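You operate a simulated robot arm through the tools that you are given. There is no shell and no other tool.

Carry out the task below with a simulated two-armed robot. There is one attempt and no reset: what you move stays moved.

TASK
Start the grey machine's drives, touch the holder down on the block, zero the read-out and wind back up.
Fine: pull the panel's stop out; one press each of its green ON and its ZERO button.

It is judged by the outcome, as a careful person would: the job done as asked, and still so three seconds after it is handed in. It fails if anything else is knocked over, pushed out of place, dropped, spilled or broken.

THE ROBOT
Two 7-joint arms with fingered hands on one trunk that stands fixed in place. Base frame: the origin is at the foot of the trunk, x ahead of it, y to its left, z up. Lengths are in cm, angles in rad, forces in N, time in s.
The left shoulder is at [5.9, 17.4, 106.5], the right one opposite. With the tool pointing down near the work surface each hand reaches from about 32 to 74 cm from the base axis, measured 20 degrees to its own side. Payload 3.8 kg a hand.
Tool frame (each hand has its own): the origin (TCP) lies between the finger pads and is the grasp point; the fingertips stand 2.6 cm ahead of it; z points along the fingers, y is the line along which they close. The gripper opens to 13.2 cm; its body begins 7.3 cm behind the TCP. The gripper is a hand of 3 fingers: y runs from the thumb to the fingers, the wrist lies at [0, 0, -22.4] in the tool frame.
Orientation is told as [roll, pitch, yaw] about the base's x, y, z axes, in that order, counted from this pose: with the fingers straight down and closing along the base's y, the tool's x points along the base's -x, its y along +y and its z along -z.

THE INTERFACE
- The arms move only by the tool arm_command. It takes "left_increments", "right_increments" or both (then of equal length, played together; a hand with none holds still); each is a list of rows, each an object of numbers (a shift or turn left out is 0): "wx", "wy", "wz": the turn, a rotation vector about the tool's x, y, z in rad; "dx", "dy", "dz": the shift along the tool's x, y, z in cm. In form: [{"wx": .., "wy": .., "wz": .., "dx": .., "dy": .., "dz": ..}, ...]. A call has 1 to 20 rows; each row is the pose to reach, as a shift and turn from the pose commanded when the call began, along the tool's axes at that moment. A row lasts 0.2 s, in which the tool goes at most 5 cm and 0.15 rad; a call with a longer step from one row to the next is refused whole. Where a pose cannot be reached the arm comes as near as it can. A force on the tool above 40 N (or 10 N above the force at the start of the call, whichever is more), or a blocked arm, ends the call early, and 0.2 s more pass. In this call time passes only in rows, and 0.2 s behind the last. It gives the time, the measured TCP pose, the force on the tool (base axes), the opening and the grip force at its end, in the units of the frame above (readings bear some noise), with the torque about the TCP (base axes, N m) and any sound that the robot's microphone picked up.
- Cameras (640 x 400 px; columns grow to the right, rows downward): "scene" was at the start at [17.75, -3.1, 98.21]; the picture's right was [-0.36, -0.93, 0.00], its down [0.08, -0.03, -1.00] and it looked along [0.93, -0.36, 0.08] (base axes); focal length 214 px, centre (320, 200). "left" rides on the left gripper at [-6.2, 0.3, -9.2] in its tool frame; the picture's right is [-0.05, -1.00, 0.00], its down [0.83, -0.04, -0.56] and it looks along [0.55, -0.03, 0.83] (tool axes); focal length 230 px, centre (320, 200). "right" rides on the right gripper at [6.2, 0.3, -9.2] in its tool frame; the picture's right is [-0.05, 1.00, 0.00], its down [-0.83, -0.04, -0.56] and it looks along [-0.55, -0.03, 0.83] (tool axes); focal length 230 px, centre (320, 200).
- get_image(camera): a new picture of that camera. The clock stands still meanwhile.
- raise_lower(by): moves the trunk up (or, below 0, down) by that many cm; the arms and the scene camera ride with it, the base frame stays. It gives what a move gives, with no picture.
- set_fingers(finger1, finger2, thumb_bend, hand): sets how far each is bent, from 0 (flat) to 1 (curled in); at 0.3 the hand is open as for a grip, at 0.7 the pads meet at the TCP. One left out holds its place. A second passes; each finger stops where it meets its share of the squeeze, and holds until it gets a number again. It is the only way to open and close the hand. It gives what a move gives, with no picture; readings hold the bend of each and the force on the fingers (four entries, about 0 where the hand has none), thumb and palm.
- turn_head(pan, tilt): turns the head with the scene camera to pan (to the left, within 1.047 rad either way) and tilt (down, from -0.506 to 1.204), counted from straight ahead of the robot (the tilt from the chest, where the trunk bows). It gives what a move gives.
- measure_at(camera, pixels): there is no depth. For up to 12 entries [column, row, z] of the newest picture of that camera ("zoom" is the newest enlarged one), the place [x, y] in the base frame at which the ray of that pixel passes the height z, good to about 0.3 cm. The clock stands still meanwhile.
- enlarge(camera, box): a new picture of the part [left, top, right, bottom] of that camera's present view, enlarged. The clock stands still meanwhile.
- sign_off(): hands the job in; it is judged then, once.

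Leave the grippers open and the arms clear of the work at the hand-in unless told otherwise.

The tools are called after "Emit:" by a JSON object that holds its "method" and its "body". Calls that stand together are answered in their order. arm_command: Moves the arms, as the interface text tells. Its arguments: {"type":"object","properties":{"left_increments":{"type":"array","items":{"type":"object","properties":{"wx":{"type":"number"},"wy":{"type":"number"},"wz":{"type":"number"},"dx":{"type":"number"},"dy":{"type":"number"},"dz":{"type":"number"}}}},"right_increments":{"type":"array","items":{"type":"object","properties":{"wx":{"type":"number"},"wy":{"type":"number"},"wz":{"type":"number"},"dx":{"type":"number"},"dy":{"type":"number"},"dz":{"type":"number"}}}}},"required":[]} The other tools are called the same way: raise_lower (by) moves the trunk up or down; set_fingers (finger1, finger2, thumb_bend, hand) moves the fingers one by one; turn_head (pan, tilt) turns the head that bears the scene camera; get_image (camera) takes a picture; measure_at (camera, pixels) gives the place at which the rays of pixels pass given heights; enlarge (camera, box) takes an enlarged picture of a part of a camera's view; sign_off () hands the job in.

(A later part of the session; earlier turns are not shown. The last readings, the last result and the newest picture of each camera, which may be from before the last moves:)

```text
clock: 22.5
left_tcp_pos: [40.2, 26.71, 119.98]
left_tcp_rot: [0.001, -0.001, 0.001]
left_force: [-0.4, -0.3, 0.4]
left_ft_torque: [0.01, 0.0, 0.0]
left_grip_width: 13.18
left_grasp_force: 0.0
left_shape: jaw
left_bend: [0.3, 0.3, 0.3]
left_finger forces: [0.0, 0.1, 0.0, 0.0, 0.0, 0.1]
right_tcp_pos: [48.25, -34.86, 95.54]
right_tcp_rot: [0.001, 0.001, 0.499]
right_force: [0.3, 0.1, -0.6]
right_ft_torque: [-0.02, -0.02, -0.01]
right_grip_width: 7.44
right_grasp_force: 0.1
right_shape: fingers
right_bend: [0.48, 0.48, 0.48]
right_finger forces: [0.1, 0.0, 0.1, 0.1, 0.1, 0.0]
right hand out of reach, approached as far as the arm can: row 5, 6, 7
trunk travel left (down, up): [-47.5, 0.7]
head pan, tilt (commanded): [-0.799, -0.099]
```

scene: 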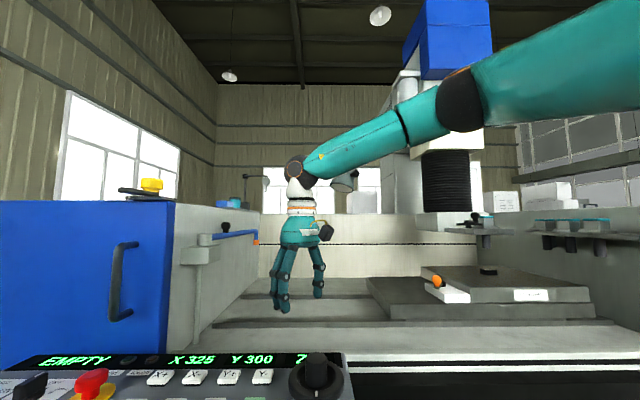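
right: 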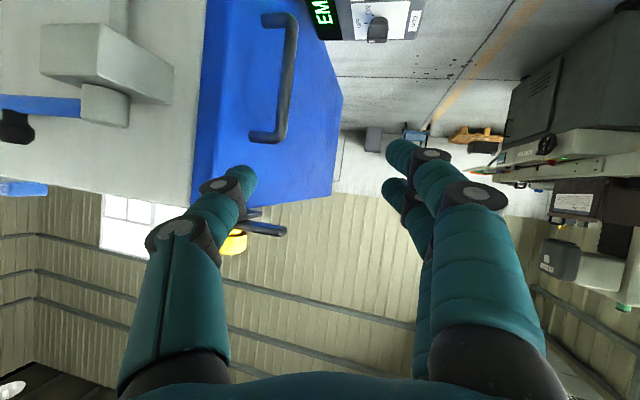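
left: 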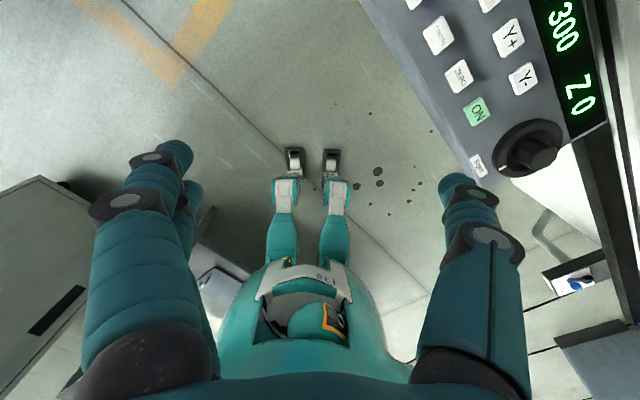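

The left arm at its start reached much further inward without trouble, so its posture is better for the stop. I'll first bring the right hand back to its starting region (up and to the right), neutral attitude, then lower the trunk to its starting height.

Emit:
{"method": "arm_command", "body": {"right_increments": [{"dx": 0.8, "dy": -0.1, "dz": -4, "wz": 0.06}, {"dx": 2.4, "dy": -0.3, "dz": -8, "wz": 0.12}, {"dx": 4, "dy": -0.6, "dz": -12, "wz": 0.18}, {"dx": 5.8, "dy": -0.9, "dz": -15.5, "wz": 0.24}, {"dx": 7.6, "dy": -1.2, "dz": -19, "wz": 0.3}, {"dx": 9.4, "dy": -1.5, "dz": -22, "wz": 0.36}, {"dx": 11.2, "dy": -1.7, "dz": -25, "wz": 0.43}, {"dx": 12.8, "dy": -1.9, "dz": -27.5, "wz": 0.5}, {"dx": 12.8, "dy": -1.9, "dz": -27.5, "wz": 0.5}]}}

Emit:
{"method": "raise_lower", "body": {"by": -10}}

Emit:
{"method": "turn_head", "body": {"pan": -0.25, "tilt": 0.1}}

Emit:
{"method": "get_image", "body": {"camera": "scene"}}

```text
clock: 24.5
left_tcp_pos: [40.23, 26.62, 119.98]
left_tcp_rot: [0.001, 0.0, 0.001]
left_force: [0.1, 0.4, 0.3]
left_ft_torque: [0.0, 0.02, -0.05]
left_grip_width: 13.21
left_grasp_force: 0.1
left_shape: jaw
left_bend: [0.3, 0.3, 0.3]
left_finger forces: [0.1, 0.0, 0.0, 0.0, 0.0, 0.0]
right_tcp_pos: [37.87, -42.35, 123.03]
right_tcp_rot: [0.001, 0.001, -0.003]
right_force: [0.1, 0.7, 0.3]
right_ft_torque: [0.0, 0.0, 0.0]
right_grip_width: 7.47
right_grasp_force: 0.1
right_shape: fingers
right_bend: [0.48, 0.48, 0.48]
right_finger forces: [0.0, 0.0, 0.0, 0.0, 0.1, 0.0]
trunk travel left (down, up): [-47.5, 0.7]
head pan, tilt (commanded): [-0.799, -0.099]
```

```text
clock: 25.8
left_tcp_pos: [40.17, 26.61, 110.02]
left_tcp_rot: [-0.001, -0.001, 0.002]
left_force: [-0.7, -0.8, -0.7]
left_ft_torque: [-0.01, 0.01, 0.02]
left_grip_width: 13.19
left_grasp_force: 0.0
left_shape: jaw
left_bend: [0.3, 0.3, 0.3]
left_finger forces: [0.0, 0.0, 0.0, 0.0, 0.1, 0.0]
right_tcp_pos: [37.86, -42.48, 113.07]
right_tcp_rot: [-0.001, -0.002, -0.003]
right_force: [0.3, -0.2, 0.1]
right_ft_torque: [-0.02, -0.03, 0.02]
right_grip_width: 7.48
right_grasp_force: 0.0
right_shape: fingers
right_bend: [0.48, 0.48, 0.48]
right_finger forces: [0.0, 0.0, 0.1, 0.0, 0.0, 0.0]
trunk travel left (down, up): [-37.5, 10.7]
head pan, tilt (commanded): [-0.799, -0.099]
```

```text
clock: 26.8
left_tcp_pos: [40.1, 26.64, 109.85]
left_tcp_rot: [-0.001, 0.0, -0.001]
left_force: [-0.1, -0.9, -0.3]
left_ft_torque: [-0.01, 0.01, -0.01]
left_grip_width: 13.22
left_grasp_force: 0.0
left_shape: jaw
left_bend: [0.3, 0.3, 0.3]
left_finger forces: [0.0, 0.0, 0.0, 0.0, 0.0, 0.0]
right_tcp_pos: [38.06, -42.57, 113.05]
right_tcp_rot: [0.0, 0.002, -0.002]
right_force: [-0.4, 0.5, -0.4]
right_ft_torque: [-0.02, -0.02, 0.03]
right_grip_width: 7.47
right_grasp_force: 0.1
right_shape: fingers
right_bend: [0.48, 0.48, 0.48]
right_finger forces: [0.0, 0.0, 0.1, 0.0, 0.0, 0.1]
trunk travel left (down, up): [-37.5, 10.7]
head pan, tilt (commanded): [-0.25, 0.099]
```

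```text
taken
```

scene: 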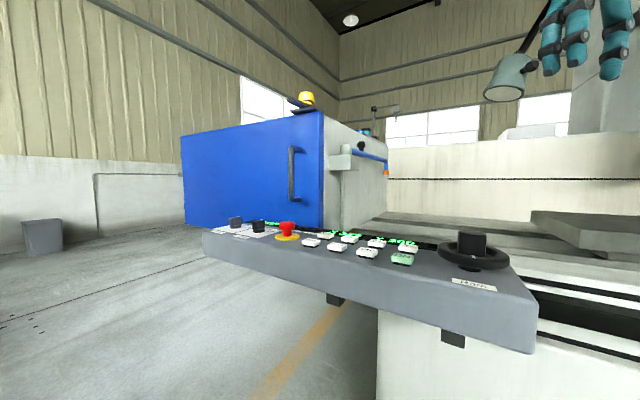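

Both arms are back. Now I shape the left hand (half closed) and move it back toward its starting place near (50.7,-1.4,110), the inward pose it began in.

Emit:
{"method": "set_fingers", "body": {"hand": "left", "finger1": 0.48, "finger2": 0.48, "thumb_bend": 0.48}}

Emit:
{"method": "arm_command", "body": {"left_increments": [{"dx": -1.5, "dy": -4}, {"dx": -3, "dy": -8}, {"dx": -4.5, "dy": -12}, {"dx": -6, "dy": -16}, {"dx": -7.5, "dy": -20}, {"dx": -9, "dy": -24}, {"dx": -10.5, "dy": -28}, {"dx": -10.5, "dy": -28, "dz": 2}, {"dx": -10.5, "dy": -28, "dz": 4}, {"dx": -10.5, "dy": -28, "dz": 6}, {"dx": -10.5, "dy": -28, "dz": 8}, {"dx": -10.5, "dy": -28, "dz": 10}, {"dx": -10.5, "dy": -28, "dz": 10}]}}

```text
clock: 27.8
left_tcp_pos: [40.15, 26.68, 109.98]
left_tcp_rot: [0.0, -0.001, 0.001]
left_force: [0.2, 0.2, 0.1]
left_ft_torque: [-0.01, 0.0, -0.01]
left_grip_width: 7.55
left_grasp_force: 0.1
left_shape: fingers
left_bend: [0.48, 0.48, 0.48]
left_finger forces: [0.0, 0.0, 0.0, 0.0, 0.1, 0.0]
right_tcp_pos: [37.98, -42.51, 113.02]
right_tcp_rot: [0.0, 0.003, -0.002]
right_force: [-0.7, -0.3, 0.2]
right_ft_torque: [0.03, 0.02, -0.01]
right_grip_width: 7.45
right_grasp_force: 0.1
right_shape: fingers
right_bend: [0.48, 0.48, 0.48]
right_finger forces: [0.1, 0.0, 0.0, 0.0, 0.0, 0.0]
trunk travel left (down, up): [-37.5, 10.7]
head pan, tilt (commanded): [-0.25, 0.099]
```

```text
clock: 30.6
left_tcp_pos: [50.63, -1.34, 100.05]
left_tcp_rot: [0.0, 0.001, 0.0]
left_force: [-0.1, 0.4, -0.4]
left_ft_torque: [0.03, -0.04, 0.0]
left_grip_width: 7.53
left_grasp_force: 0.0
left_shape: fingers
left_bend: [0.48, 0.48, 0.48]
left_finger forces: [0.0, 0.1, 0.1, 0.0, 0.0, 0.0]
right_tcp_pos: [37.79, -42.46, 112.94]
right_tcp_rot: [0.0, 0.0, -0.002]
right_force: [0.2, -0.9, -0.9]
right_ft_torque: [-0.02, -0.03, 0.01]
right_grip_width: 7.45
right_grasp_force: 0.0
right_shape: fingers
right_bend: [0.48, 0.48, 0.48]
right_finger forces: [0.1, 0.0, 0.1, 0.0, 0.0, 0.0]
trunk travel left (down, up): [-37.5, 10.7]
head pan, tilt (commanded): [-0.25, 0.099]
```

All exact, now at (50.6,-1.3,100). Next the left hand goes forward 12 cm and slightly right, still high.

Emit:
{"method": "arm_command", "body": {"left_increments": [{"dx": -3, "dy": -0.7, "dz": 1}, {"dx": -6, "dy": -1.4, "dz": 2}, {"dx": -9, "dy": -2.1, "dz": 3}, {"dx": -12, "dy": -2.8, "dz": 3}, {"dx": -12, "dy": -2.8, "dz": 3}]}}

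Emit:
{"method": "get_image", "body": {"camera": "scene"}}

Emit:
{"method": "get_image", "body": {"camera": "left"}}

```text
clock: 31.8
left_tcp_pos: [62.56, -4.17, 97.0]
left_tcp_rot: [-0.001, -0.002, 0.0]
left_force: [0.2, 0.2, 0.0]
left_ft_torque: [0.0, 0.01, 0.01]
left_grip_width: 7.5
left_grasp_force: 0.1
left_shape: fingers
left_bend: [0.48, 0.48, 0.48]
left_finger forces: [0.0, 0.0, 0.0, 0.1, 0.1, 0.0]
right_tcp_pos: [37.98, -42.36, 113.1]
right_tcp_rot: [0.0, 0.001, -0.002]
right_force: [0.0, -0.8, -0.5]
right_ft_torque: [0.01, 0.02, 0.02]
right_grip_width: 7.48
right_grasp_force: 0.0
right_shape: fingers
right_bend: [0.48, 0.48, 0.48]
right_finger forces: [0.0, 0.0, 0.0, 0.0, 0.0, 0.1]
trunk travel left (down, up): [-37.5, 10.7]
head pan, tilt (commanded): [-0.25, 0.099]
```

```text
taken
```

scene: 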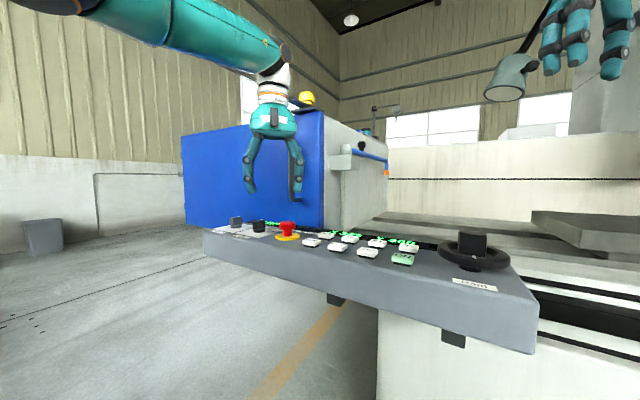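

```text
taken
```

left: 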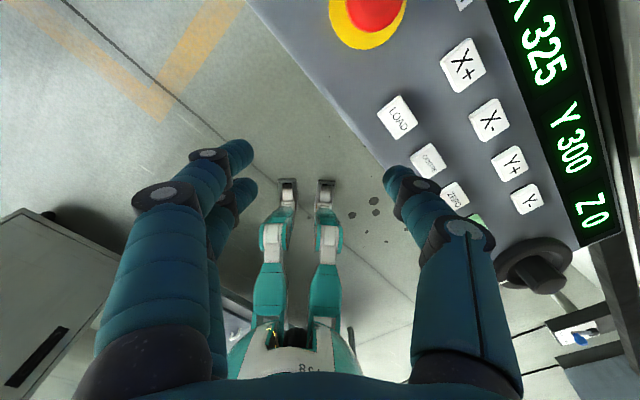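

The left arm reaches (62.6,-4.2,97) exactly, fingers down, and the stop is visible at (368,10) in the left camera. I check the neighbouring Pump/Lamp switch positions in the scene camera before closing in.

Emit:
{"method": "enlarge", "body": {"camera": "scene", "box": [195, 195, 355, 295]}}

Emit:
{"method": "measure_at", "body": {"camera": "scene", "pixels": [[287, 240, 82], [287, 228, 85], [287, 225, 86], [258, 227, 84], [258, 232, 82.5], [235, 222, 84], [235, 228, 82.5], [311, 243, 82.6]]}}

```text
4.00 times, centred on (275, 245) of scene
```

zoom: 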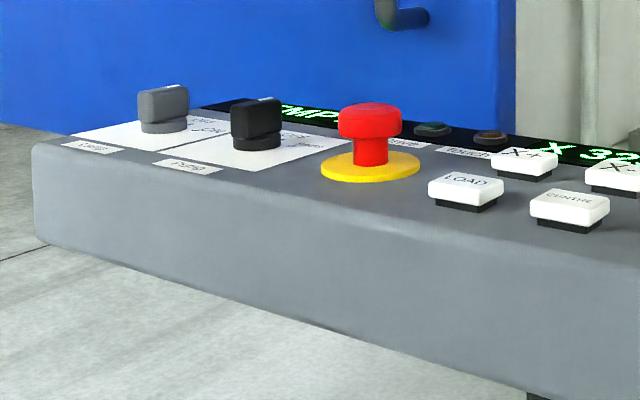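

```text
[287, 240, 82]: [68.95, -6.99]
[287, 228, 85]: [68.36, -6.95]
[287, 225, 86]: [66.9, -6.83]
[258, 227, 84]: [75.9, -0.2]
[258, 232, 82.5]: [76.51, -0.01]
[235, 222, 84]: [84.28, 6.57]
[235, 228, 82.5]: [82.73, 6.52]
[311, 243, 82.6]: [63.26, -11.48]
```

Refining those pixel readings from the enlarged view (disc centre ≈ (287.5,236.5), cap centre ≈ (287.5,225.5)).

Emit:
{"method": "measure_at", "body": {"camera": "scene", "pixels": [[287.5, 236.5, 82], [287.5, 236.5, 81.7], [287.5, 225.5, 84.9], [287.5, 222, 85.8], [259.2, 225.5, 84.5], [259, 231.5, 82], [311.5, 242, 82.6], [235, 222, 84.5]]}}

Emit:
{"method": "enlarge", "body": {"camera": "left", "box": [300, 0, 500, 140]}}

```text
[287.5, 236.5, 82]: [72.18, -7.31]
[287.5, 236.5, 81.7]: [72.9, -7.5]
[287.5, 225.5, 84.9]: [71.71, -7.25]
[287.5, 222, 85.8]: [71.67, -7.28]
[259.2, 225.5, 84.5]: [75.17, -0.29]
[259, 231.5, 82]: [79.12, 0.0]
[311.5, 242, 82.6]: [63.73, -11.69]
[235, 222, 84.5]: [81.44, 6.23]
```

```text
2.86 times, centred on (400, 70) of left
```

zoom: 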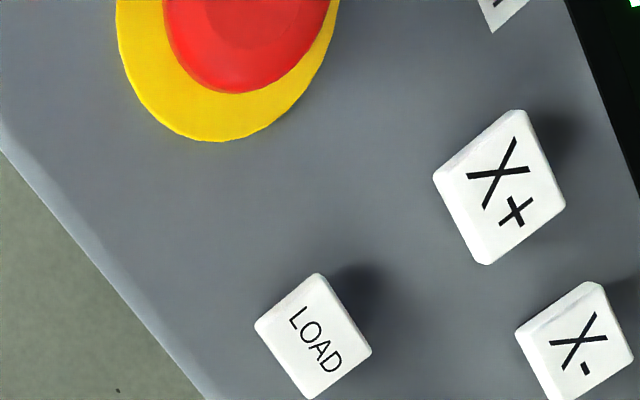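

Stop axis confirmed at (71.8,-7.3). I lean the left tool 0.45 rad forward and go to a pre-grasp point 8 cm back along the tool: (68.3,-7.3,92.2).

Emit:
{"method": "arm_command", "body": {"left_increments": [{"dx": -1.4, "dy": -0.8, "dz": 1.2, "wy": -0.11}, {"dx": -2.9, "dy": -1.6, "dz": 2.4, "wy": -0.22}, {"dx": -4.3, "dy": -2.4, "dz": 3.6, "wy": -0.33}, {"dx": -5.75, "dy": -3.1, "dz": 4.8, "wy": -0.45}, {"dx": -5.75, "dy": -3.1, "dz": 4.8, "wy": -0.45}]}}

Emit:
{"method": "get_image", "body": {"camera": "left"}}

Emit:
{"method": "get_image", "body": {"camera": "scene"}}

```text
clock: 33.0
left_tcp_pos: [68.27, -7.3, 92.08]
left_tcp_rot: [-0.001, -0.451, 0.001]
left_force: [0.3, 0.0, 0.2]
left_ft_torque: [0.04, -0.02, -0.01]
left_grip_width: 7.51
left_grasp_force: 0.2
left_shape: fingers
left_bend: [0.48, 0.48, 0.48]
left_finger forces: [0.1, 0.0, 0.0, 0.1, 0.0, 0.0]
right_tcp_pos: [37.98, -42.47, 113.06]
right_tcp_rot: [-0.001, 0.001, -0.002]
right_force: [0.3, -0.6, 0.9]
right_ft_torque: [-0.04, 0.03, -0.02]
right_grip_width: 7.48
right_grasp_force: 0.0
right_shape: fingers
right_bend: [0.48, 0.48, 0.48]
right_finger forces: [0.0, 0.0, 0.0, 0.0, 0.0, 0.0]
trunk travel left (down, up): [-37.5, 10.7]
head pan, tilt (commanded): [-0.25, 0.099]
```

```text
taken
```

left: 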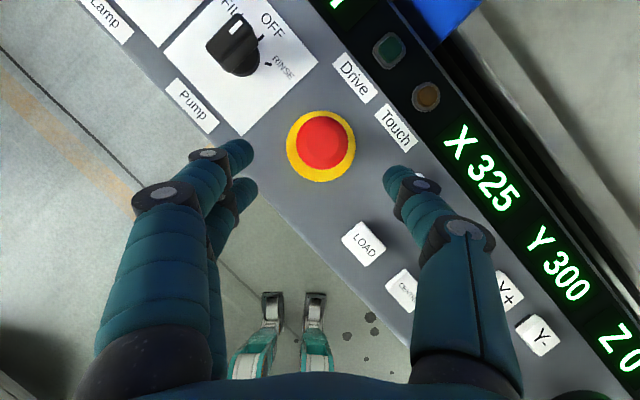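

```text
taken
```

scene: 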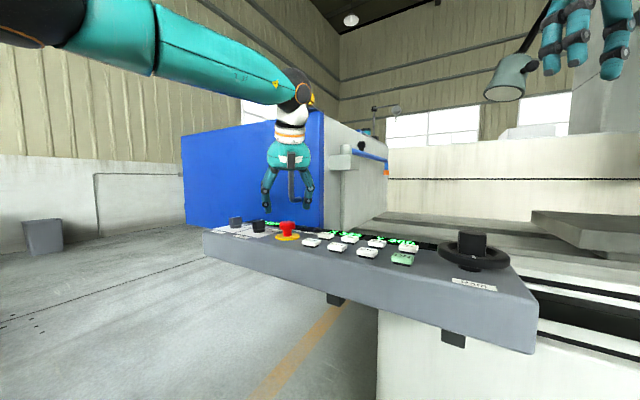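

The stop is centred between thumb and fingers. I advance 6 cm along the tool.

Emit:
{"method": "arm_command", "body": {"left_increments": [{"dz": 2}, {"dz": 4}, {"dz": 6}, {"dz": 6}]}}

Emit:
{"method": "get_image", "body": {"camera": "left"}}

Emit:
{"method": "enlarge", "body": {"camera": "scene", "box": [215, 150, 375, 250]}}

```text
clock: 34.0
left_tcp_pos: [70.92, -7.2, 86.77]
left_tcp_rot: [0.001, -0.451, 0.002]
left_force: [0.0, -0.2, -0.5]
left_ft_torque: [0.03, -0.01, -0.01]
left_grip_width: 7.52
left_grasp_force: 0.0
left_shape: fingers
left_bend: [0.48, 0.48, 0.48]
left_finger forces: [0.1, 0.0, 0.0, 0.0, 0.1, 0.0]
right_tcp_pos: [37.88, -42.42, 113.09]
right_tcp_rot: [0.0, -0.001, -0.002]
right_force: [0.5, 0.0, -0.2]
right_ft_torque: [0.0, 0.02, 0.04]
right_grip_width: 7.49
right_grasp_force: 0.1
right_shape: fingers
right_bend: [0.48, 0.48, 0.48]
right_finger forces: [0.2, 0.1, 0.1, 0.0, 0.1, 0.1]
trunk travel left (down, up): [-37.5, 10.7]
head pan, tilt (commanded): [-0.25, 0.099]
```

```text
taken
```

left: 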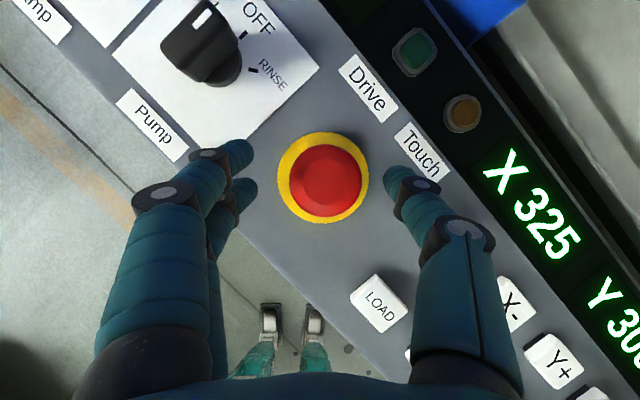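

```text
4.00 times, centred on (295, 200) of scene
```

zoom: 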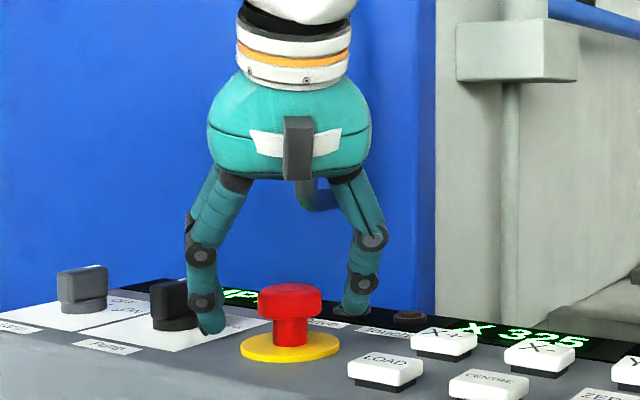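

The fingers straddle the cap. Checking the fingertip's height: scene pixel (267.5,233.8) is the lower end of the near finger.

Emit:
{"method": "measure_at", "body": {"camera": "scene", "pixels": [[267.5, 233.7, 81.5], [267.5, 233.7, 82.5], [267.5, 233.7, 83.5], [267.5, 233.7, 84.5], [305, 228.7, 82.5], [305, 228.7, 83.5], [305, 228.7, 84.5]]}}

```text
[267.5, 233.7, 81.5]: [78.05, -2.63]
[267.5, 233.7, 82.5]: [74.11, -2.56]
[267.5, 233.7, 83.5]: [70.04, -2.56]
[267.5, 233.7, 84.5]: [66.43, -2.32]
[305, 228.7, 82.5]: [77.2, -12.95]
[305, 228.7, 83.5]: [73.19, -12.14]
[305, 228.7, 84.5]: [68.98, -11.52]
```

The tips are near z≈83.3; one more 0.8 cm puts the pads around the cap. Then I close the left hand on the cap.

Emit:
{"method": "arm_command", "body": {"left_increments": [{"dz": 0.8}, {"dz": 0.8}]}}

Emit:
{"method": "set_fingers", "body": {"hand": "left", "finger1": 0.7, "finger2": 0.7, "thumb_bend": 0.7}}

Emit:
{"method": "enlarge", "body": {"camera": "scene", "box": [215, 150, 375, 250]}}

Emit:
{"method": "get_image", "body": {"camera": "left"}}

```text
clock: 34.6
left_tcp_pos: [71.36, -7.21, 86.2]
left_tcp_rot: [0.001, -0.448, -0.001]
left_force: [-0.4, -0.4, 0.2]
left_ft_torque: [0.05, 0.01, -0.01]
left_grip_width: 7.48
left_grasp_force: 0.1
left_shape: fingers
left_bend: [0.48, 0.48, 0.48]
left_finger forces: [0.0, 0.1, 0.0, 0.0, 0.0, 0.0]
right_tcp_pos: [37.8, -42.39, 113.05]
right_tcp_rot: [0.001, 0.001, -0.003]
right_force: [-0.9, -0.1, -0.1]
right_ft_torque: [0.01, 0.02, 0.01]
right_grip_width: 7.46
right_grasp_force: 0.1
right_shape: fingers
right_bend: [0.48, 0.48, 0.48]
right_finger forces: [0.0, 0.0, 0.0, 0.1, 0.0, 0.0]
trunk travel left (down, up): [-37.5, 10.7]
head pan, tilt (commanded): [-0.25, 0.099]
```

```text
clock: 35.6
left_tcp_pos: [71.3, -7.33, 86.02]
left_tcp_rot: [0.0, -0.447, 0.0]
left_force: [3.4, -7.0, -2.8]
left_ft_torque: [-0.16, -0.01, -0.03]
left_grip_width: 3.16
left_grasp_force: 12.5
left_shape: fingers
left_bend: [0.64, 0.64, 0.63]
left_finger forces: [4.7, 4.6, 0.1, 0.0, 15.6, 0.0]
right_tcp_pos: [37.77, -42.43, 113.04]
right_tcp_rot: [-0.001, 0.002, -0.001]
right_force: [0.2, -0.1, 1.3]
right_ft_torque: [-0.02, -0.02, 0.02]
right_grip_width: 7.47
right_grasp_force: 0.0
right_shape: fingers
right_bend: [0.48, 0.48, 0.48]
right_finger forces: [0.0, 0.1, 0.0, 0.0, 0.0, 0.0]
trunk travel left (down, up): [-37.5, 10.7]
head pan, tilt (commanded): [-0.25, 0.099]
```

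```text
4.00 times, centred on (295, 200) of scene
```

zoom: 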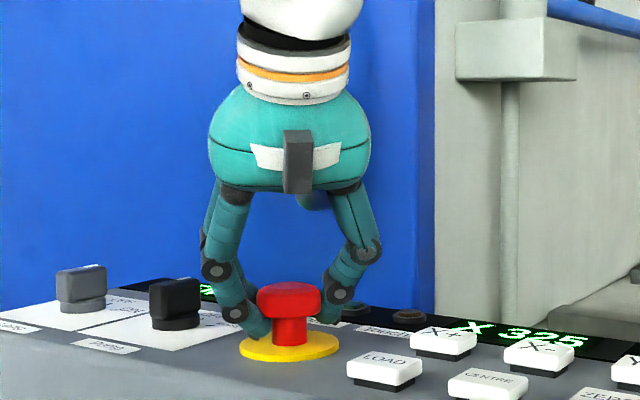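

```text
taken
```

left: 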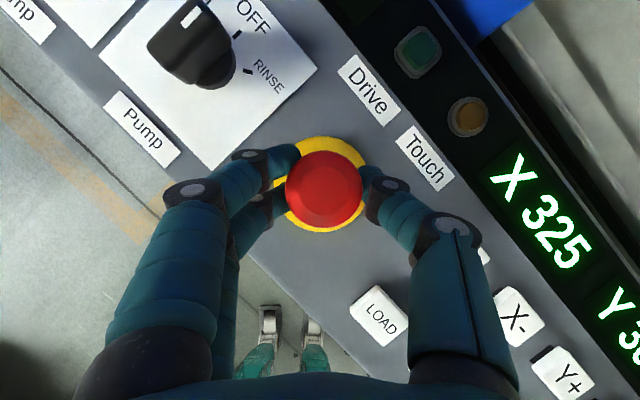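

The fingers grip the cap from both sides, tips partly under it (grip 12.5 N). Now I pull straight up in small steps and listen.

Emit:
{"method": "arm_command", "body": {"left_increments": [{"dx": -0.11, "dz": -0.22}, {"dx": -0.22, "dz": -0.45}, {"dx": -0.33, "dz": -0.67}, {"dx": -0.44, "dz": -0.9}, {"dx": -0.54, "dz": -1.12}, {"dx": -0.65, "dz": -1.35}]}}

Emit:
{"method": "enlarge", "body": {"camera": "scene", "box": [215, 150, 375, 250]}}

```text
clock: 37.0
left_tcp_pos: [71.44, -7.28, 87.09]
left_tcp_rot: [0.002, -0.442, 0.0]
left_force: [-2.2, -6.0, -24.6]
left_ft_torque: [-0.07, 0.16, 0.0]
left_grip_width: 3.13
left_grasp_force: 15.5
left_shape: fingers
left_bend: [0.64, 0.63, 0.63]
left_finger forces: [3.9, 11.5, 0.0, 0.0, 14.1, 0.0]
right_tcp_pos: [38.1, -42.47, 112.83]
right_tcp_rot: [0.001, 0.003, -0.001]
right_force: [0.1, 0.3, -0.5]
right_ft_torque: [0.0, -0.01, 0.02]
right_grip_width: 7.46
right_grasp_force: 0.0
right_shape: fingers
right_bend: [0.48, 0.48, 0.48]
right_finger forces: [0.1, 0.1, 0.1, 0.1, 0.0, 0.0]
trunk travel left (down, up): [-37.5, 10.7]
head pan, tilt (commanded): [-0.25, 0.099]
```

```text
4.00 times, centred on (295, 200) of scene
```

zoom: 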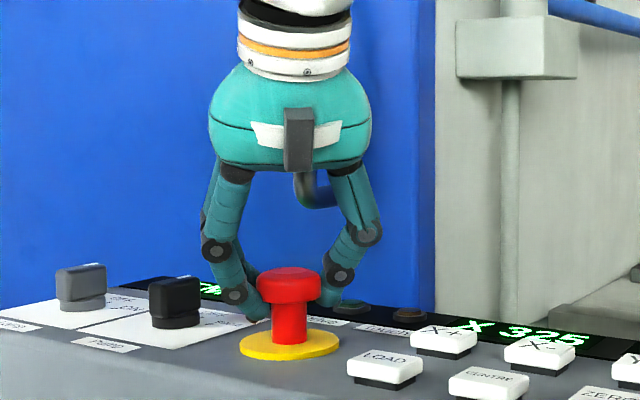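

The cap has risen about 1 cm and the stem is longer; the pull reads 24.6 N. I pull a little more to see if it is at its end.

Emit:
{"method": "arm_command", "body": {"left_increments": [{"dx": -0.09, "dz": -0.18}, {"dx": -0.17, "dz": -0.36}, {"dx": -0.17, "dz": -0.36}]}}

Emit:
{"method": "enlarge", "body": {"camera": "scene", "box": [215, 150, 375, 250]}}

```text
clock: 37.8
left_tcp_pos: [71.43, -7.17, 87.59]
left_tcp_rot: [0.001, -0.442, 0.003]
left_force: [-1.7, -4.7, -29.6]
left_ft_torque: [-0.4, 0.17, 0.12]
left_grip_width: 3.06
left_grasp_force: 17.0
left_shape: fingers
left_bend: [0.64, 0.59, 0.63]
left_finger forces: [3.7, 18.3, 0.0, 0.0, 11.9, 0.0]
right_tcp_pos: [38.04, -42.55, 112.92]
right_tcp_rot: [0.001, 0.003, -0.001]
right_force: [0.2, -0.4, -0.1]
right_ft_torque: [0.01, 0.06, 0.03]
right_grip_width: 7.46
right_grasp_force: 0.2
right_shape: fingers
right_bend: [0.48, 0.48, 0.48]
right_finger forces: [0.0, 0.1, 0.0, 0.0, 0.1, 0.0]
trunk travel left (down, up): [-37.5, 10.7]
head pan, tilt (commanded): [-0.25, 0.099]
```

```text
4.00 times, centred on (295, 200) of scene
```

zoom: 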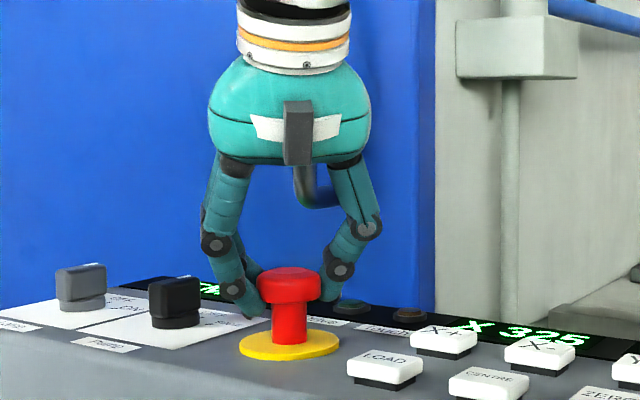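

The cap stays at the same height, so it is fully out. I ease the pull off by 0.45 cm, open the left hand and look.

Emit:
{"method": "arm_command", "body": {"left_increments": [{"dx": 0.1, "dz": 0.2}, {"dx": 0.2, "dz": 0.4}]}}

Emit:
{"method": "set_fingers", "body": {"hand": "left", "finger1": 0.45, "finger2": 0.45, "thumb_bend": 0.45}}

Emit:
{"method": "enlarge", "body": {"camera": "scene", "box": [215, 150, 375, 250]}}

Emit:
{"method": "get_image", "body": {"camera": "left"}}

```text
clock: 38.4
left_tcp_pos: [71.39, -7.25, 87.33]
left_tcp_rot: [-0.001, -0.447, 0.002]
left_force: [-2.6, -5.7, -18.8]
left_ft_torque: [-0.4, 0.1, 0.09]
left_grip_width: 3.01
left_grasp_force: 15.2
left_shape: fingers
left_bend: [0.64, 0.6, 0.63]
left_finger forces: [4.0, 14.8, 0.0, 0.0, 12.3, 0.1]
right_tcp_pos: [37.83, -42.59, 113.02]
right_tcp_rot: [-0.001, 0.003, -0.003]
right_force: [0.2, -0.6, 0.0]
right_ft_torque: [-0.04, 0.0, -0.02]
right_grip_width: 7.48
right_grasp_force: 0.1
right_shape: fingers
right_bend: [0.48, 0.48, 0.48]
right_finger forces: [0.1, 0.0, 0.0, 0.1, 0.1, 0.0]
trunk travel left (down, up): [-37.5, 10.7]
head pan, tilt (commanded): [-0.25, 0.099]
```

```text
clock: 39.4
left_tcp_pos: [71.43, -7.23, 87.64]
left_tcp_rot: [0.0, -0.451, 0.002]
left_force: [0.5, 0.1, 0.3]
left_ft_torque: [-0.01, 0.02, 0.01]
left_grip_width: 8.4
left_grasp_force: 0.0
left_shape: fingers
left_bend: [0.45, 0.45, 0.45]
left_finger forces: [0.0, 0.1, 0.1, 0.0, 0.0, 0.0]
right_tcp_pos: [37.88, -42.54, 113.03]
right_tcp_rot: [0.002, 0.001, -0.002]
right_force: [0.3, 0.3, -0.7]
right_ft_torque: [0.0, 0.0, 0.02]
right_grip_width: 7.46
right_grasp_force: 0.1
right_shape: fingers
right_bend: [0.48, 0.48, 0.48]
right_finger forces: [0.1, 0.1, 0.1, 0.0, 0.0, 0.0]
trunk travel left (down, up): [-37.5, 10.7]
head pan, tilt (commanded): [-0.25, 0.099]
```

```text
4.00 times, centred on (295, 200) of scene
```

zoom: 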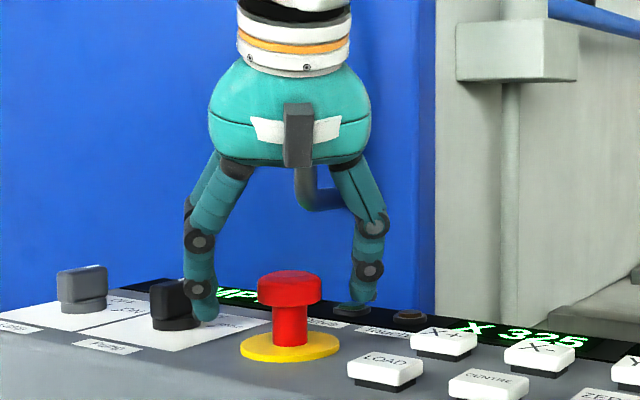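

```text
taken
```

left: 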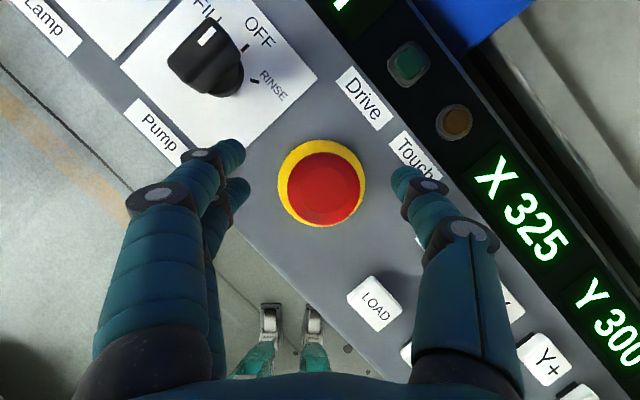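

The stop now stands out by itself (cap ≈0.9 cm higher than before). I retreat the left hand along its axis and park it on the left.

Emit:
{"method": "arm_command", "body": {"left_increments": [{"dz": -2}, {"dz": -5}, {"dz": -8}, {"dz": -8}]}}

Emit:
{"method": "arm_command", "body": {"left_increments": [{"dx": 1.8, "dy": 3.4, "dz": -2.6, "wy": 0.045}, {"dx": 3.6, "dy": 6.8, "dz": -5.1, "wy": 0.09}, {"dx": 5.4, "dy": 10.2, "dz": -7.7, "wy": 0.135}, {"dx": 7.3, "dy": 13.6, "dz": -10.3, "wy": 0.18}, {"dx": 9.2, "dy": 17, "dz": -12.9, "wy": 0.225}, {"dx": 11.1, "dy": 20.4, "dz": -15.4, "wy": 0.27}, {"dx": 13, "dy": 23.8, "dz": -18, "wy": 0.315}, {"dx": 14.9, "dy": 27.2, "dz": -20.6, "wy": 0.36}, {"dx": 16.8, "dy": 30.6, "dz": -23.1, "wy": 0.405}, {"dx": 18.7, "dy": 34, "dz": -25.7, "wy": 0.45}, {"dx": 18.7, "dy": 34, "dz": -25.7, "wy": 0.45}]}}

Emit:
{"method": "turn_head", "body": {"pan": -0.5, "tilt": 0.2}}

Emit:
{"method": "get_image", "body": {"camera": "scene"}}

```text
clock: 40.4
left_tcp_pos: [67.94, -7.12, 94.72]
left_tcp_rot: [-0.001, -0.45, 0.0]
left_force: [-0.4, -0.9, 0.5]
left_ft_torque: [0.01, -0.05, 0.01]
left_grip_width: 8.42
left_grasp_force: 0.0
left_shape: fingers
left_bend: [0.45, 0.45, 0.45]
left_finger forces: [0.0, 0.1, 0.0, 0.0, 0.1, 0.1]
right_tcp_pos: [37.87, -42.6, 113.1]
right_tcp_rot: [0.001, 0.002, -0.002]
right_force: [0.2, -0.6, 0.1]
right_ft_torque: [-0.02, -0.01, 0.0]
right_grip_width: 7.48
right_grasp_force: 0.0
right_shape: fingers
right_bend: [0.48, 0.48, 0.48]
right_finger forces: [0.0, 0.0, 0.0, 0.1, 0.0, 0.0]
trunk travel left (down, up): [-37.5, 10.7]
head pan, tilt (commanded): [-0.25, 0.099]
```

```text
clock: 42.8
left_tcp_pos: [39.87, 26.72, 109.84]
left_tcp_rot: [-0.002, 0.0, 0.001]
left_force: [-0.3, -0.3, 0.2]
left_ft_torque: [0.0, -0.01, 0.0]
left_grip_width: 8.43
left_grasp_force: 0.2
left_shape: fingers
left_bend: [0.45, 0.45, 0.45]
left_finger forces: [0.0, 0.0, 0.0, 0.0, 0.0, 0.1]
right_tcp_pos: [38.06, -42.54, 112.96]
right_tcp_rot: [-0.001, 0.002, -0.001]
right_force: [-0.1, 0.2, 0.1]
right_ft_torque: [0.01, 0.0, 0.03]
right_grip_width: 7.46
right_grasp_force: 0.2
right_shape: fingers
right_bend: [0.48, 0.48, 0.48]
right_finger forces: [0.1, 0.0, 0.0, 0.0, 0.0, 0.0]
trunk travel left (down, up): [-37.5, 10.7]
head pan, tilt (commanded): [-0.25, 0.099]
```

```text
clock: 43.6
left_tcp_pos: [39.93, 26.67, 109.89]
left_tcp_rot: [0.001, 0.0, 0.0]
left_force: [-0.1, 0.5, -0.3]
left_ft_torque: [-0.02, -0.04, 0.01]
left_grip_width: 8.41
left_grasp_force: 0.1
left_shape: fingers
left_bend: [0.45, 0.45, 0.45]
left_finger forces: [0.0, 0.0, 0.0, 0.0, 0.0, 0.0]
right_tcp_pos: [37.9, -42.5, 113.09]
right_tcp_rot: [0.0, 0.003, -0.003]
right_force: [-0.1, -0.8, -0.2]
right_ft_torque: [0.02, 0.02, -0.02]
right_grip_width: 7.47
right_grasp_force: 0.0
right_shape: fingers
right_bend: [0.48, 0.48, 0.48]
right_finger forces: [0.0, 0.0, 0.0, 0.1, 0.1, 0.1]
trunk travel left (down, up): [-37.5, 10.7]
head pan, tilt (commanded): [-0.499, 0.201]
```

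```text
taken
```

scene: 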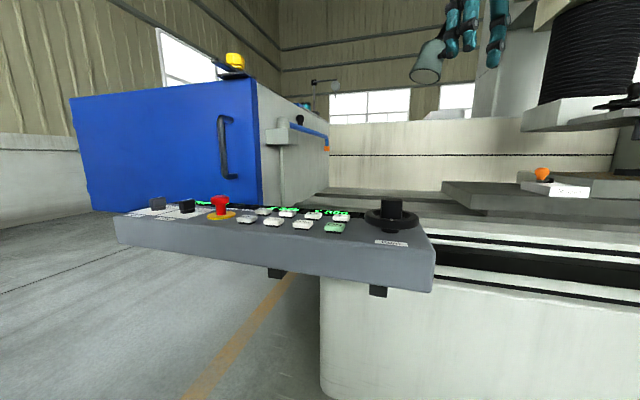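

Next, the ON key. I form a pointing right hand: finger1 fairly straight, finger2 and thumb curled, and look at it from its own camera and from the head.

Emit:
{"method": "set_fingers", "body": {"hand": "right", "finger1": 0.5, "finger2": 1.0, "thumb_bend": 1.0}}

Emit:
{"method": "get_image", "body": {"camera": "right"}}

Emit:
{"method": "turn_head", "body": {"pan": -0.7, "tilt": -0.1}}

Emit:
{"method": "enlarge", "body": {"camera": "scene", "box": [360, 60, 600, 210]}}

```text
clock: 44.6
left_tcp_pos: [39.91, 26.77, 109.87]
left_tcp_rot: [-0.001, -0.001, -0.001]
left_force: [-0.1, 0.5, 0.5]
left_ft_torque: [0.02, 0.04, 0.01]
left_grip_width: 8.42
left_grasp_force: 0.0
left_shape: fingers
left_bend: [0.45, 0.45, 0.45]
left_finger forces: [0.1, 0.0, 0.1, 0.0, 0.0, 0.1]
right_tcp_pos: [37.89, -42.46, 113.04]
right_tcp_rot: [0.0, 0.002, -0.003]
right_force: [-0.3, 0.5, 0.0]
right_ft_torque: [0.0, -0.04, 0.03]
right_grip_width: 2.56
right_grasp_force: 0.0
right_shape: fingers
right_bend: [0.5, 0.9, 0.91]
right_finger forces: [0.0, 0.0, 0.0, 0.1, 0.0, 0.0]
trunk travel left (down, up): [-37.5, 10.7]
head pan, tilt (commanded): [-0.499, 0.201]
```

```text
taken
```

right: 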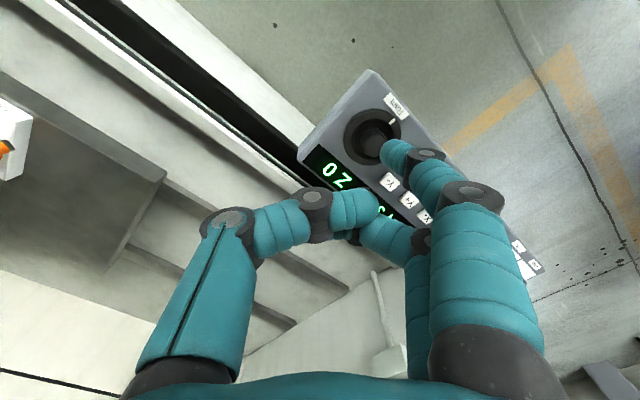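

```text
clock: 45.4
left_tcp_pos: [39.96, 26.68, 109.81]
left_tcp_rot: [0.0, 0.001, -0.001]
left_force: [-1.4, -1.0, 0.1]
left_ft_torque: [0.0, 0.03, -0.02]
left_grip_width: 8.44
left_grasp_force: 0.0
left_shape: fingers
left_bend: [0.45, 0.45, 0.45]
left_finger forces: [0.0, 0.0, 0.0, 0.0, 0.0, 0.0]
right_tcp_pos: [37.85, -42.47, 113.15]
right_tcp_rot: [0.001, 0.003, -0.002]
right_force: [0.2, 0.7, 0.7]
right_ft_torque: [0.01, -0.03, 0.0]
right_grip_width: 2.58
right_grasp_force: 0.1
right_shape: fingers
right_bend: [0.5, 0.9, 0.91]
right_finger forces: [0.0, 0.1, 0.1, 0.0, 0.0, 0.0]
trunk travel left (down, up): [-37.5, 10.7]
head pan, tilt (commanded): [-0.7, -0.099]
```

```text
2.67 times, centred on (480, 135) of scene
```

zoom: 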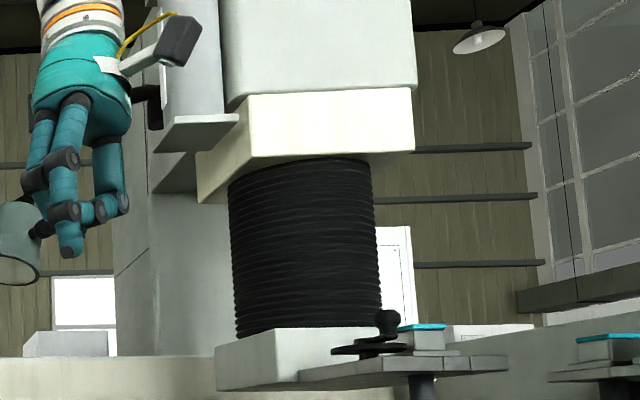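

Finger1 points down; the other two are curled. I measure its tip: scene pixel ≈ (386.4,156.3), at likely heights.

Emit:
{"method": "measure_at", "body": {"camera": "scene", "pixels": [[386.4, 156.3, 109], [386.4, 156.3, 109.5], [386.4, 156.3, 110], [386.4, 156.3, 110.5], [386.4, 156.3, 111]]}}

Emit:
{"method": "measure_at", "body": {"camera": "right", "pixels": [[385, 152, 109], [385, 152, 109.5], [385, 152, 110], [385, 152, 110.5], [385, 152, 111]]}}

Emit:
{"method": "enlarge", "body": {"camera": "right", "box": [340, 100, 480, 200]}}

```text
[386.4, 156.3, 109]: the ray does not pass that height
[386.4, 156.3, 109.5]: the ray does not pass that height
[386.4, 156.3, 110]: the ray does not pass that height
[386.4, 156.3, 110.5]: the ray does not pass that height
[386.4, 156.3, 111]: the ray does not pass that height
```

```text
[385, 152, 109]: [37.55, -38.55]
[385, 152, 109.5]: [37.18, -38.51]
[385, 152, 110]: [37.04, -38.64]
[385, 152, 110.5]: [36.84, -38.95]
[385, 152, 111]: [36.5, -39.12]
```

```text
4.00 times, centred on (410, 150) of right
```

zoom: 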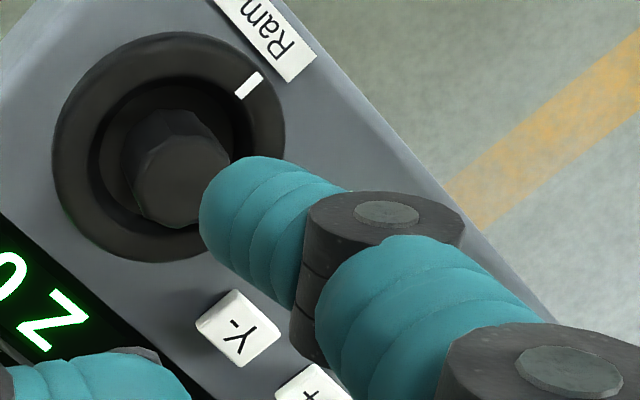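

The scene measure used an older picture; I take a fresh one and measure the tip there.

Emit:
{"method": "get_image", "body": {"camera": "scene"}}

Emit:
{"method": "measure_at", "body": {"camera": "scene", "pixels": [[386.4, 156.3, 109], [386.4, 156.3, 109.5], [386.4, 156.3, 110], [386.4, 156.3, 110.5], [386.4, 156.3, 108.5]]}}

```text
taken
```

scene: 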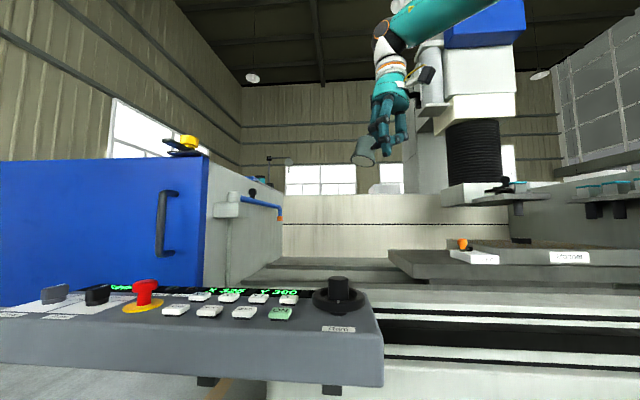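

```text
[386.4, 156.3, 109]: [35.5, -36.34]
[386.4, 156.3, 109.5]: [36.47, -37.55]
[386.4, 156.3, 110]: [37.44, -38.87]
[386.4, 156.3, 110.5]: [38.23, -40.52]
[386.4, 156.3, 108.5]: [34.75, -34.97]
```

The fingertip sits at about (0.8, 3.9, 3.2) in the right tool frame. I'll bring it over ON with yaw 0.6 so the rest of the hand stays clear of the dial. First the move to a hover: TCP (52.8,-27.9,96).

Emit:
{"method": "arm_command", "body": {"right_increments": [{"dx": -2.1, "dy": 2.1, "dz": 2.4, "wz": -0.085}, {"dx": -4.2, "dy": 4.2, "dz": 4.8, "wz": -0.17}, {"dx": -6.3, "dy": 6.3, "dz": 7.2, "wz": -0.255}, {"dx": -8.4, "dy": 8.4, "dz": 9.6, "wz": -0.34}, {"dx": -10.5, "dy": 10.5, "dz": 12, "wz": -0.425}, {"dx": -12.7, "dy": 12.5, "dz": 14.5, "wz": -0.51}, {"dx": -14.9, "dy": 14.6, "dz": 17, "wz": -0.6}, {"dx": -14.9, "dy": 14.6, "dz": 17, "wz": -0.6}]}}

Emit:
{"method": "get_image", "body": {"camera": "right"}}

Emit:
{"method": "get_image", "body": {"camera": "scene"}}

```text
clock: 47.2
left_tcp_pos: [39.93, 26.77, 109.82]
left_tcp_rot: [0.001, 0.0, -0.001]
left_force: [0.7, -0.3, 0.0]
left_ft_torque: [-0.01, 0.0, 0.03]
left_grip_width: 8.41
left_grasp_force: 0.1
left_shape: fingers
left_bend: [0.45, 0.45, 0.45]
left_finger forces: [0.0, 0.0, 0.1, 0.1, 0.1, 0.0]
right_tcp_pos: [52.98, -27.81, 95.93]
right_tcp_rot: [-0.001, 0.0, 0.599]
right_force: [0.0, 0.8, 0.2]
right_ft_torque: [0.02, 0.0, 0.0]
right_grip_width: 2.59
right_grasp_force: 0.1
right_shape: fingers
right_bend: [0.5, 0.9, 0.91]
right_finger forces: [0.0, 0.1, 0.1, 0.1, 0.0, 0.0]
trunk travel left (down, up): [-37.5, 10.7]
head pan, tilt (commanded): [-0.7, -0.099]
```

```text
taken
```

right: 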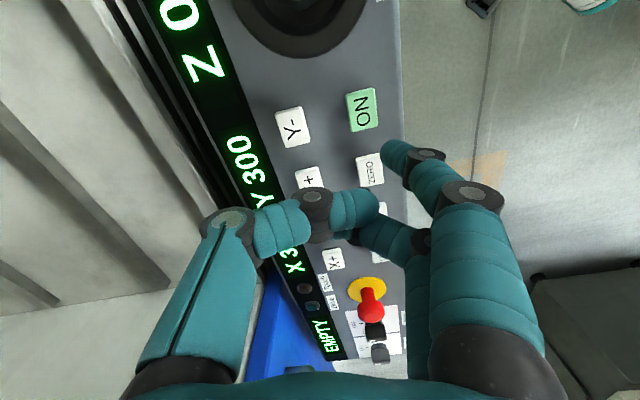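

```text
taken
```

scene: 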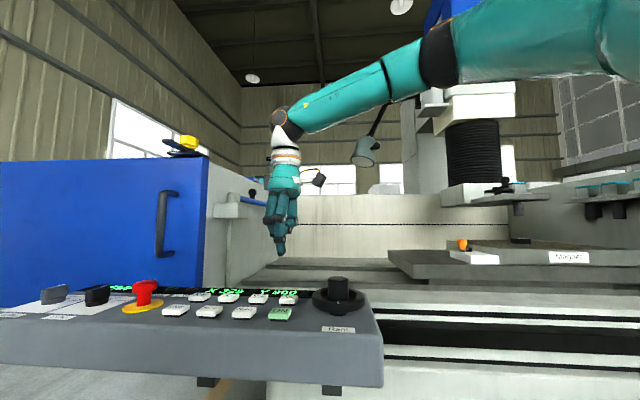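

Reached exactly. I verify ON's position from this closer view (ON at pixel (363,109)).

Emit:
{"method": "measure_at", "body": {"camera": "right", "pixels": [[363, 109, 82.6], [363, 109, 82.2], [370, 169, 82.6], [292, 126, 82.6], [385, 151, 92.7]]}}

Emit:
{"method": "measure_at", "body": {"camera": "scene", "pixels": [[280, 313, 82.6], [280, 256, 92.5], [280, 256, 92], [280, 256, 93]]}}

Emit:
{"method": "enlarge", "body": {"camera": "scene", "box": [220, 180, 380, 340]}}

```text
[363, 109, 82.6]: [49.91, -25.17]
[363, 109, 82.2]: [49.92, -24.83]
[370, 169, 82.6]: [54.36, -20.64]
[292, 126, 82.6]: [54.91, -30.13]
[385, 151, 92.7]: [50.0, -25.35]
```

```text
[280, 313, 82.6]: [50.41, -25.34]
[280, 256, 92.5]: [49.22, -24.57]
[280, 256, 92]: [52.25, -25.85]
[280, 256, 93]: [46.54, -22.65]
```

```text
2.50 times, centred on (300, 260) of scene
```

zoom: 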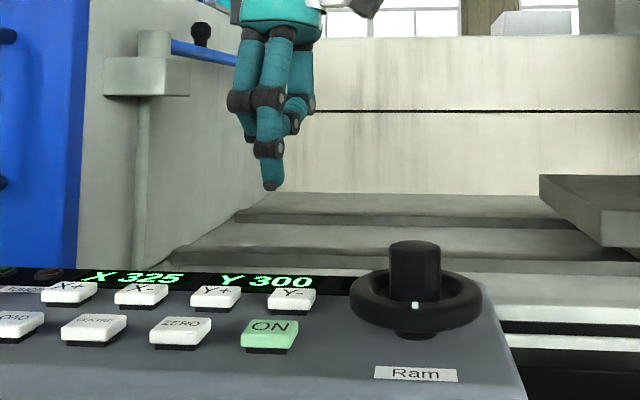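

The tip is at (49.8,-25.0,92.4), right over ON. I descend 8.8 cm, stopping about 1 cm above the key.

Emit:
{"method": "arm_command", "body": {"right_increments": [{"dz": 3}, {"dz": 6}, {"dz": 8.5}, {"dz": 8.5}]}}

Emit:
{"method": "enlarge", "body": {"camera": "scene", "box": [220, 220, 380, 340]}}

Emit:
{"method": "get_image", "body": {"camera": "right"}}

```text
clock: 48.2
left_tcp_pos: [39.77, 26.78, 109.83]
left_tcp_rot: [-0.002, 0.0, 0.0]
left_force: [-0.7, 0.8, 0.1]
left_ft_torque: [-0.02, -0.02, 0.01]
left_grip_width: 8.44
left_grasp_force: 0.1
left_shape: fingers
left_bend: [0.45, 0.45, 0.45]
left_finger forces: [0.0, 0.1, 0.0, 0.0, 0.1, 0.0]
right_tcp_pos: [53.11, -27.99, 87.34]
right_tcp_rot: [-0.001, 0.002, 0.597]
right_force: [-0.5, 0.0, -0.5]
right_ft_torque: [-0.04, 0.02, -0.01]
right_grip_width: 2.59
right_grasp_force: 0.1
right_shape: fingers
right_bend: [0.5, 0.9, 0.91]
right_finger forces: [0.0, 0.0, 0.0, 0.0, 0.1, 0.1]
trunk travel left (down, up): [-37.5, 10.7]
head pan, tilt (commanded): [-0.7, -0.099]
```

```text
3.33 times, centred on (300, 280) of scene
```

zoom: 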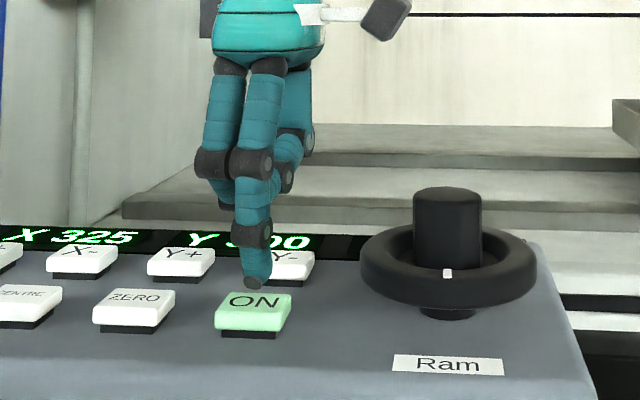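

```text
taken
```

right: 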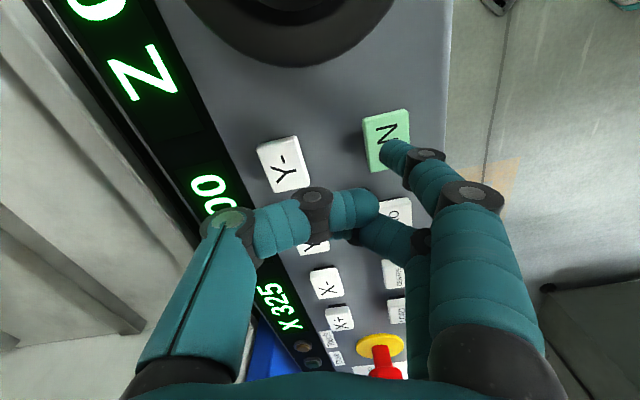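

The tip hovers about 1 cm over ON. I press down slowly in small steps, watching force and sounds.

Emit:
{"method": "arm_command", "body": {"right_increments": [{"dz": 0.3}, {"dz": 0.6}, {"dz": 0.9}, {"dz": 1.2}]}}

```text
clock: 49.2
left_tcp_pos: [39.95, 26.76, 109.73]
left_tcp_rot: [0.0, -0.002, -0.001]
left_force: [0.4, 0.1, 0.0]
left_ft_torque: [-0.01, -0.01, 0.02]
left_grip_width: 8.4
left_grasp_force: 0.1
left_shape: fingers
left_bend: [0.45, 0.45, 0.45]
left_finger forces: [0.0, 0.1, 0.0, 0.1, 0.0, 0.0]
right_tcp_pos: [52.87, -27.95, 86.36]
right_tcp_rot: [0.001, 0.0, 0.599]
right_force: [0.1, -0.9, 1.8]
right_ft_torque: [0.06, 0.06, -0.01]
right_grip_width: 2.59
right_grasp_force: 0.9
right_shape: fingers
right_bend: [0.5, 0.9, 0.91]
right_finger forces: [1.2, 0.1, 0.0, 0.1, 0.1, 0.0]
trunk travel left (down, up): [-37.5, 10.7]
head pan, tilt (commanded): [-0.7, -0.099]
heard: click
```

A click was heard with about 1.8 N on the finger. I check the Drive lamp before releasing.

Emit:
{"method": "get_image", "body": {"camera": "right"}}

Emit:
{"method": "enlarge", "body": {"camera": "right", "box": [270, 300, 430, 400]}}

Emit:
{"method": "enlarge", "body": {"camera": "scene", "box": [60, 260, 320, 340]}}

```text
taken
```

right: 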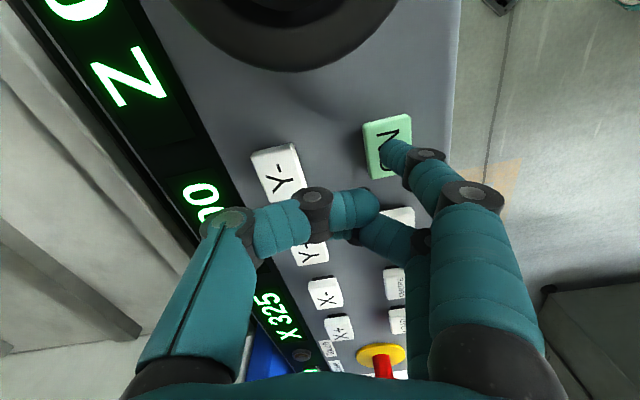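

```text
4.00 times, centred on (350, 350) of right
```

zoom: 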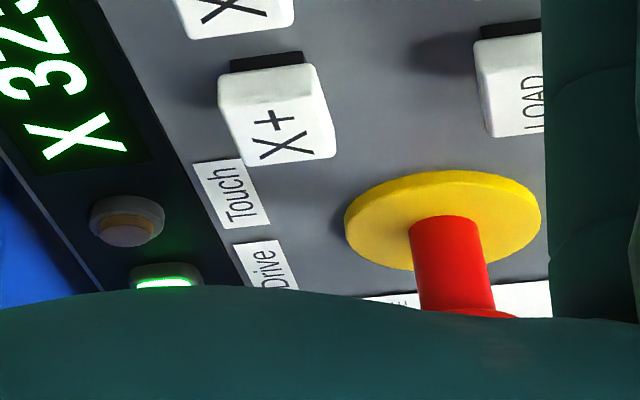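

```text
2.46 times, centred on (190, 300) of scene
```

zoom: 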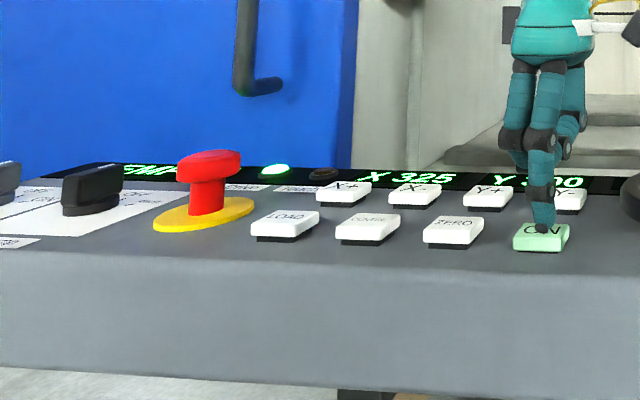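

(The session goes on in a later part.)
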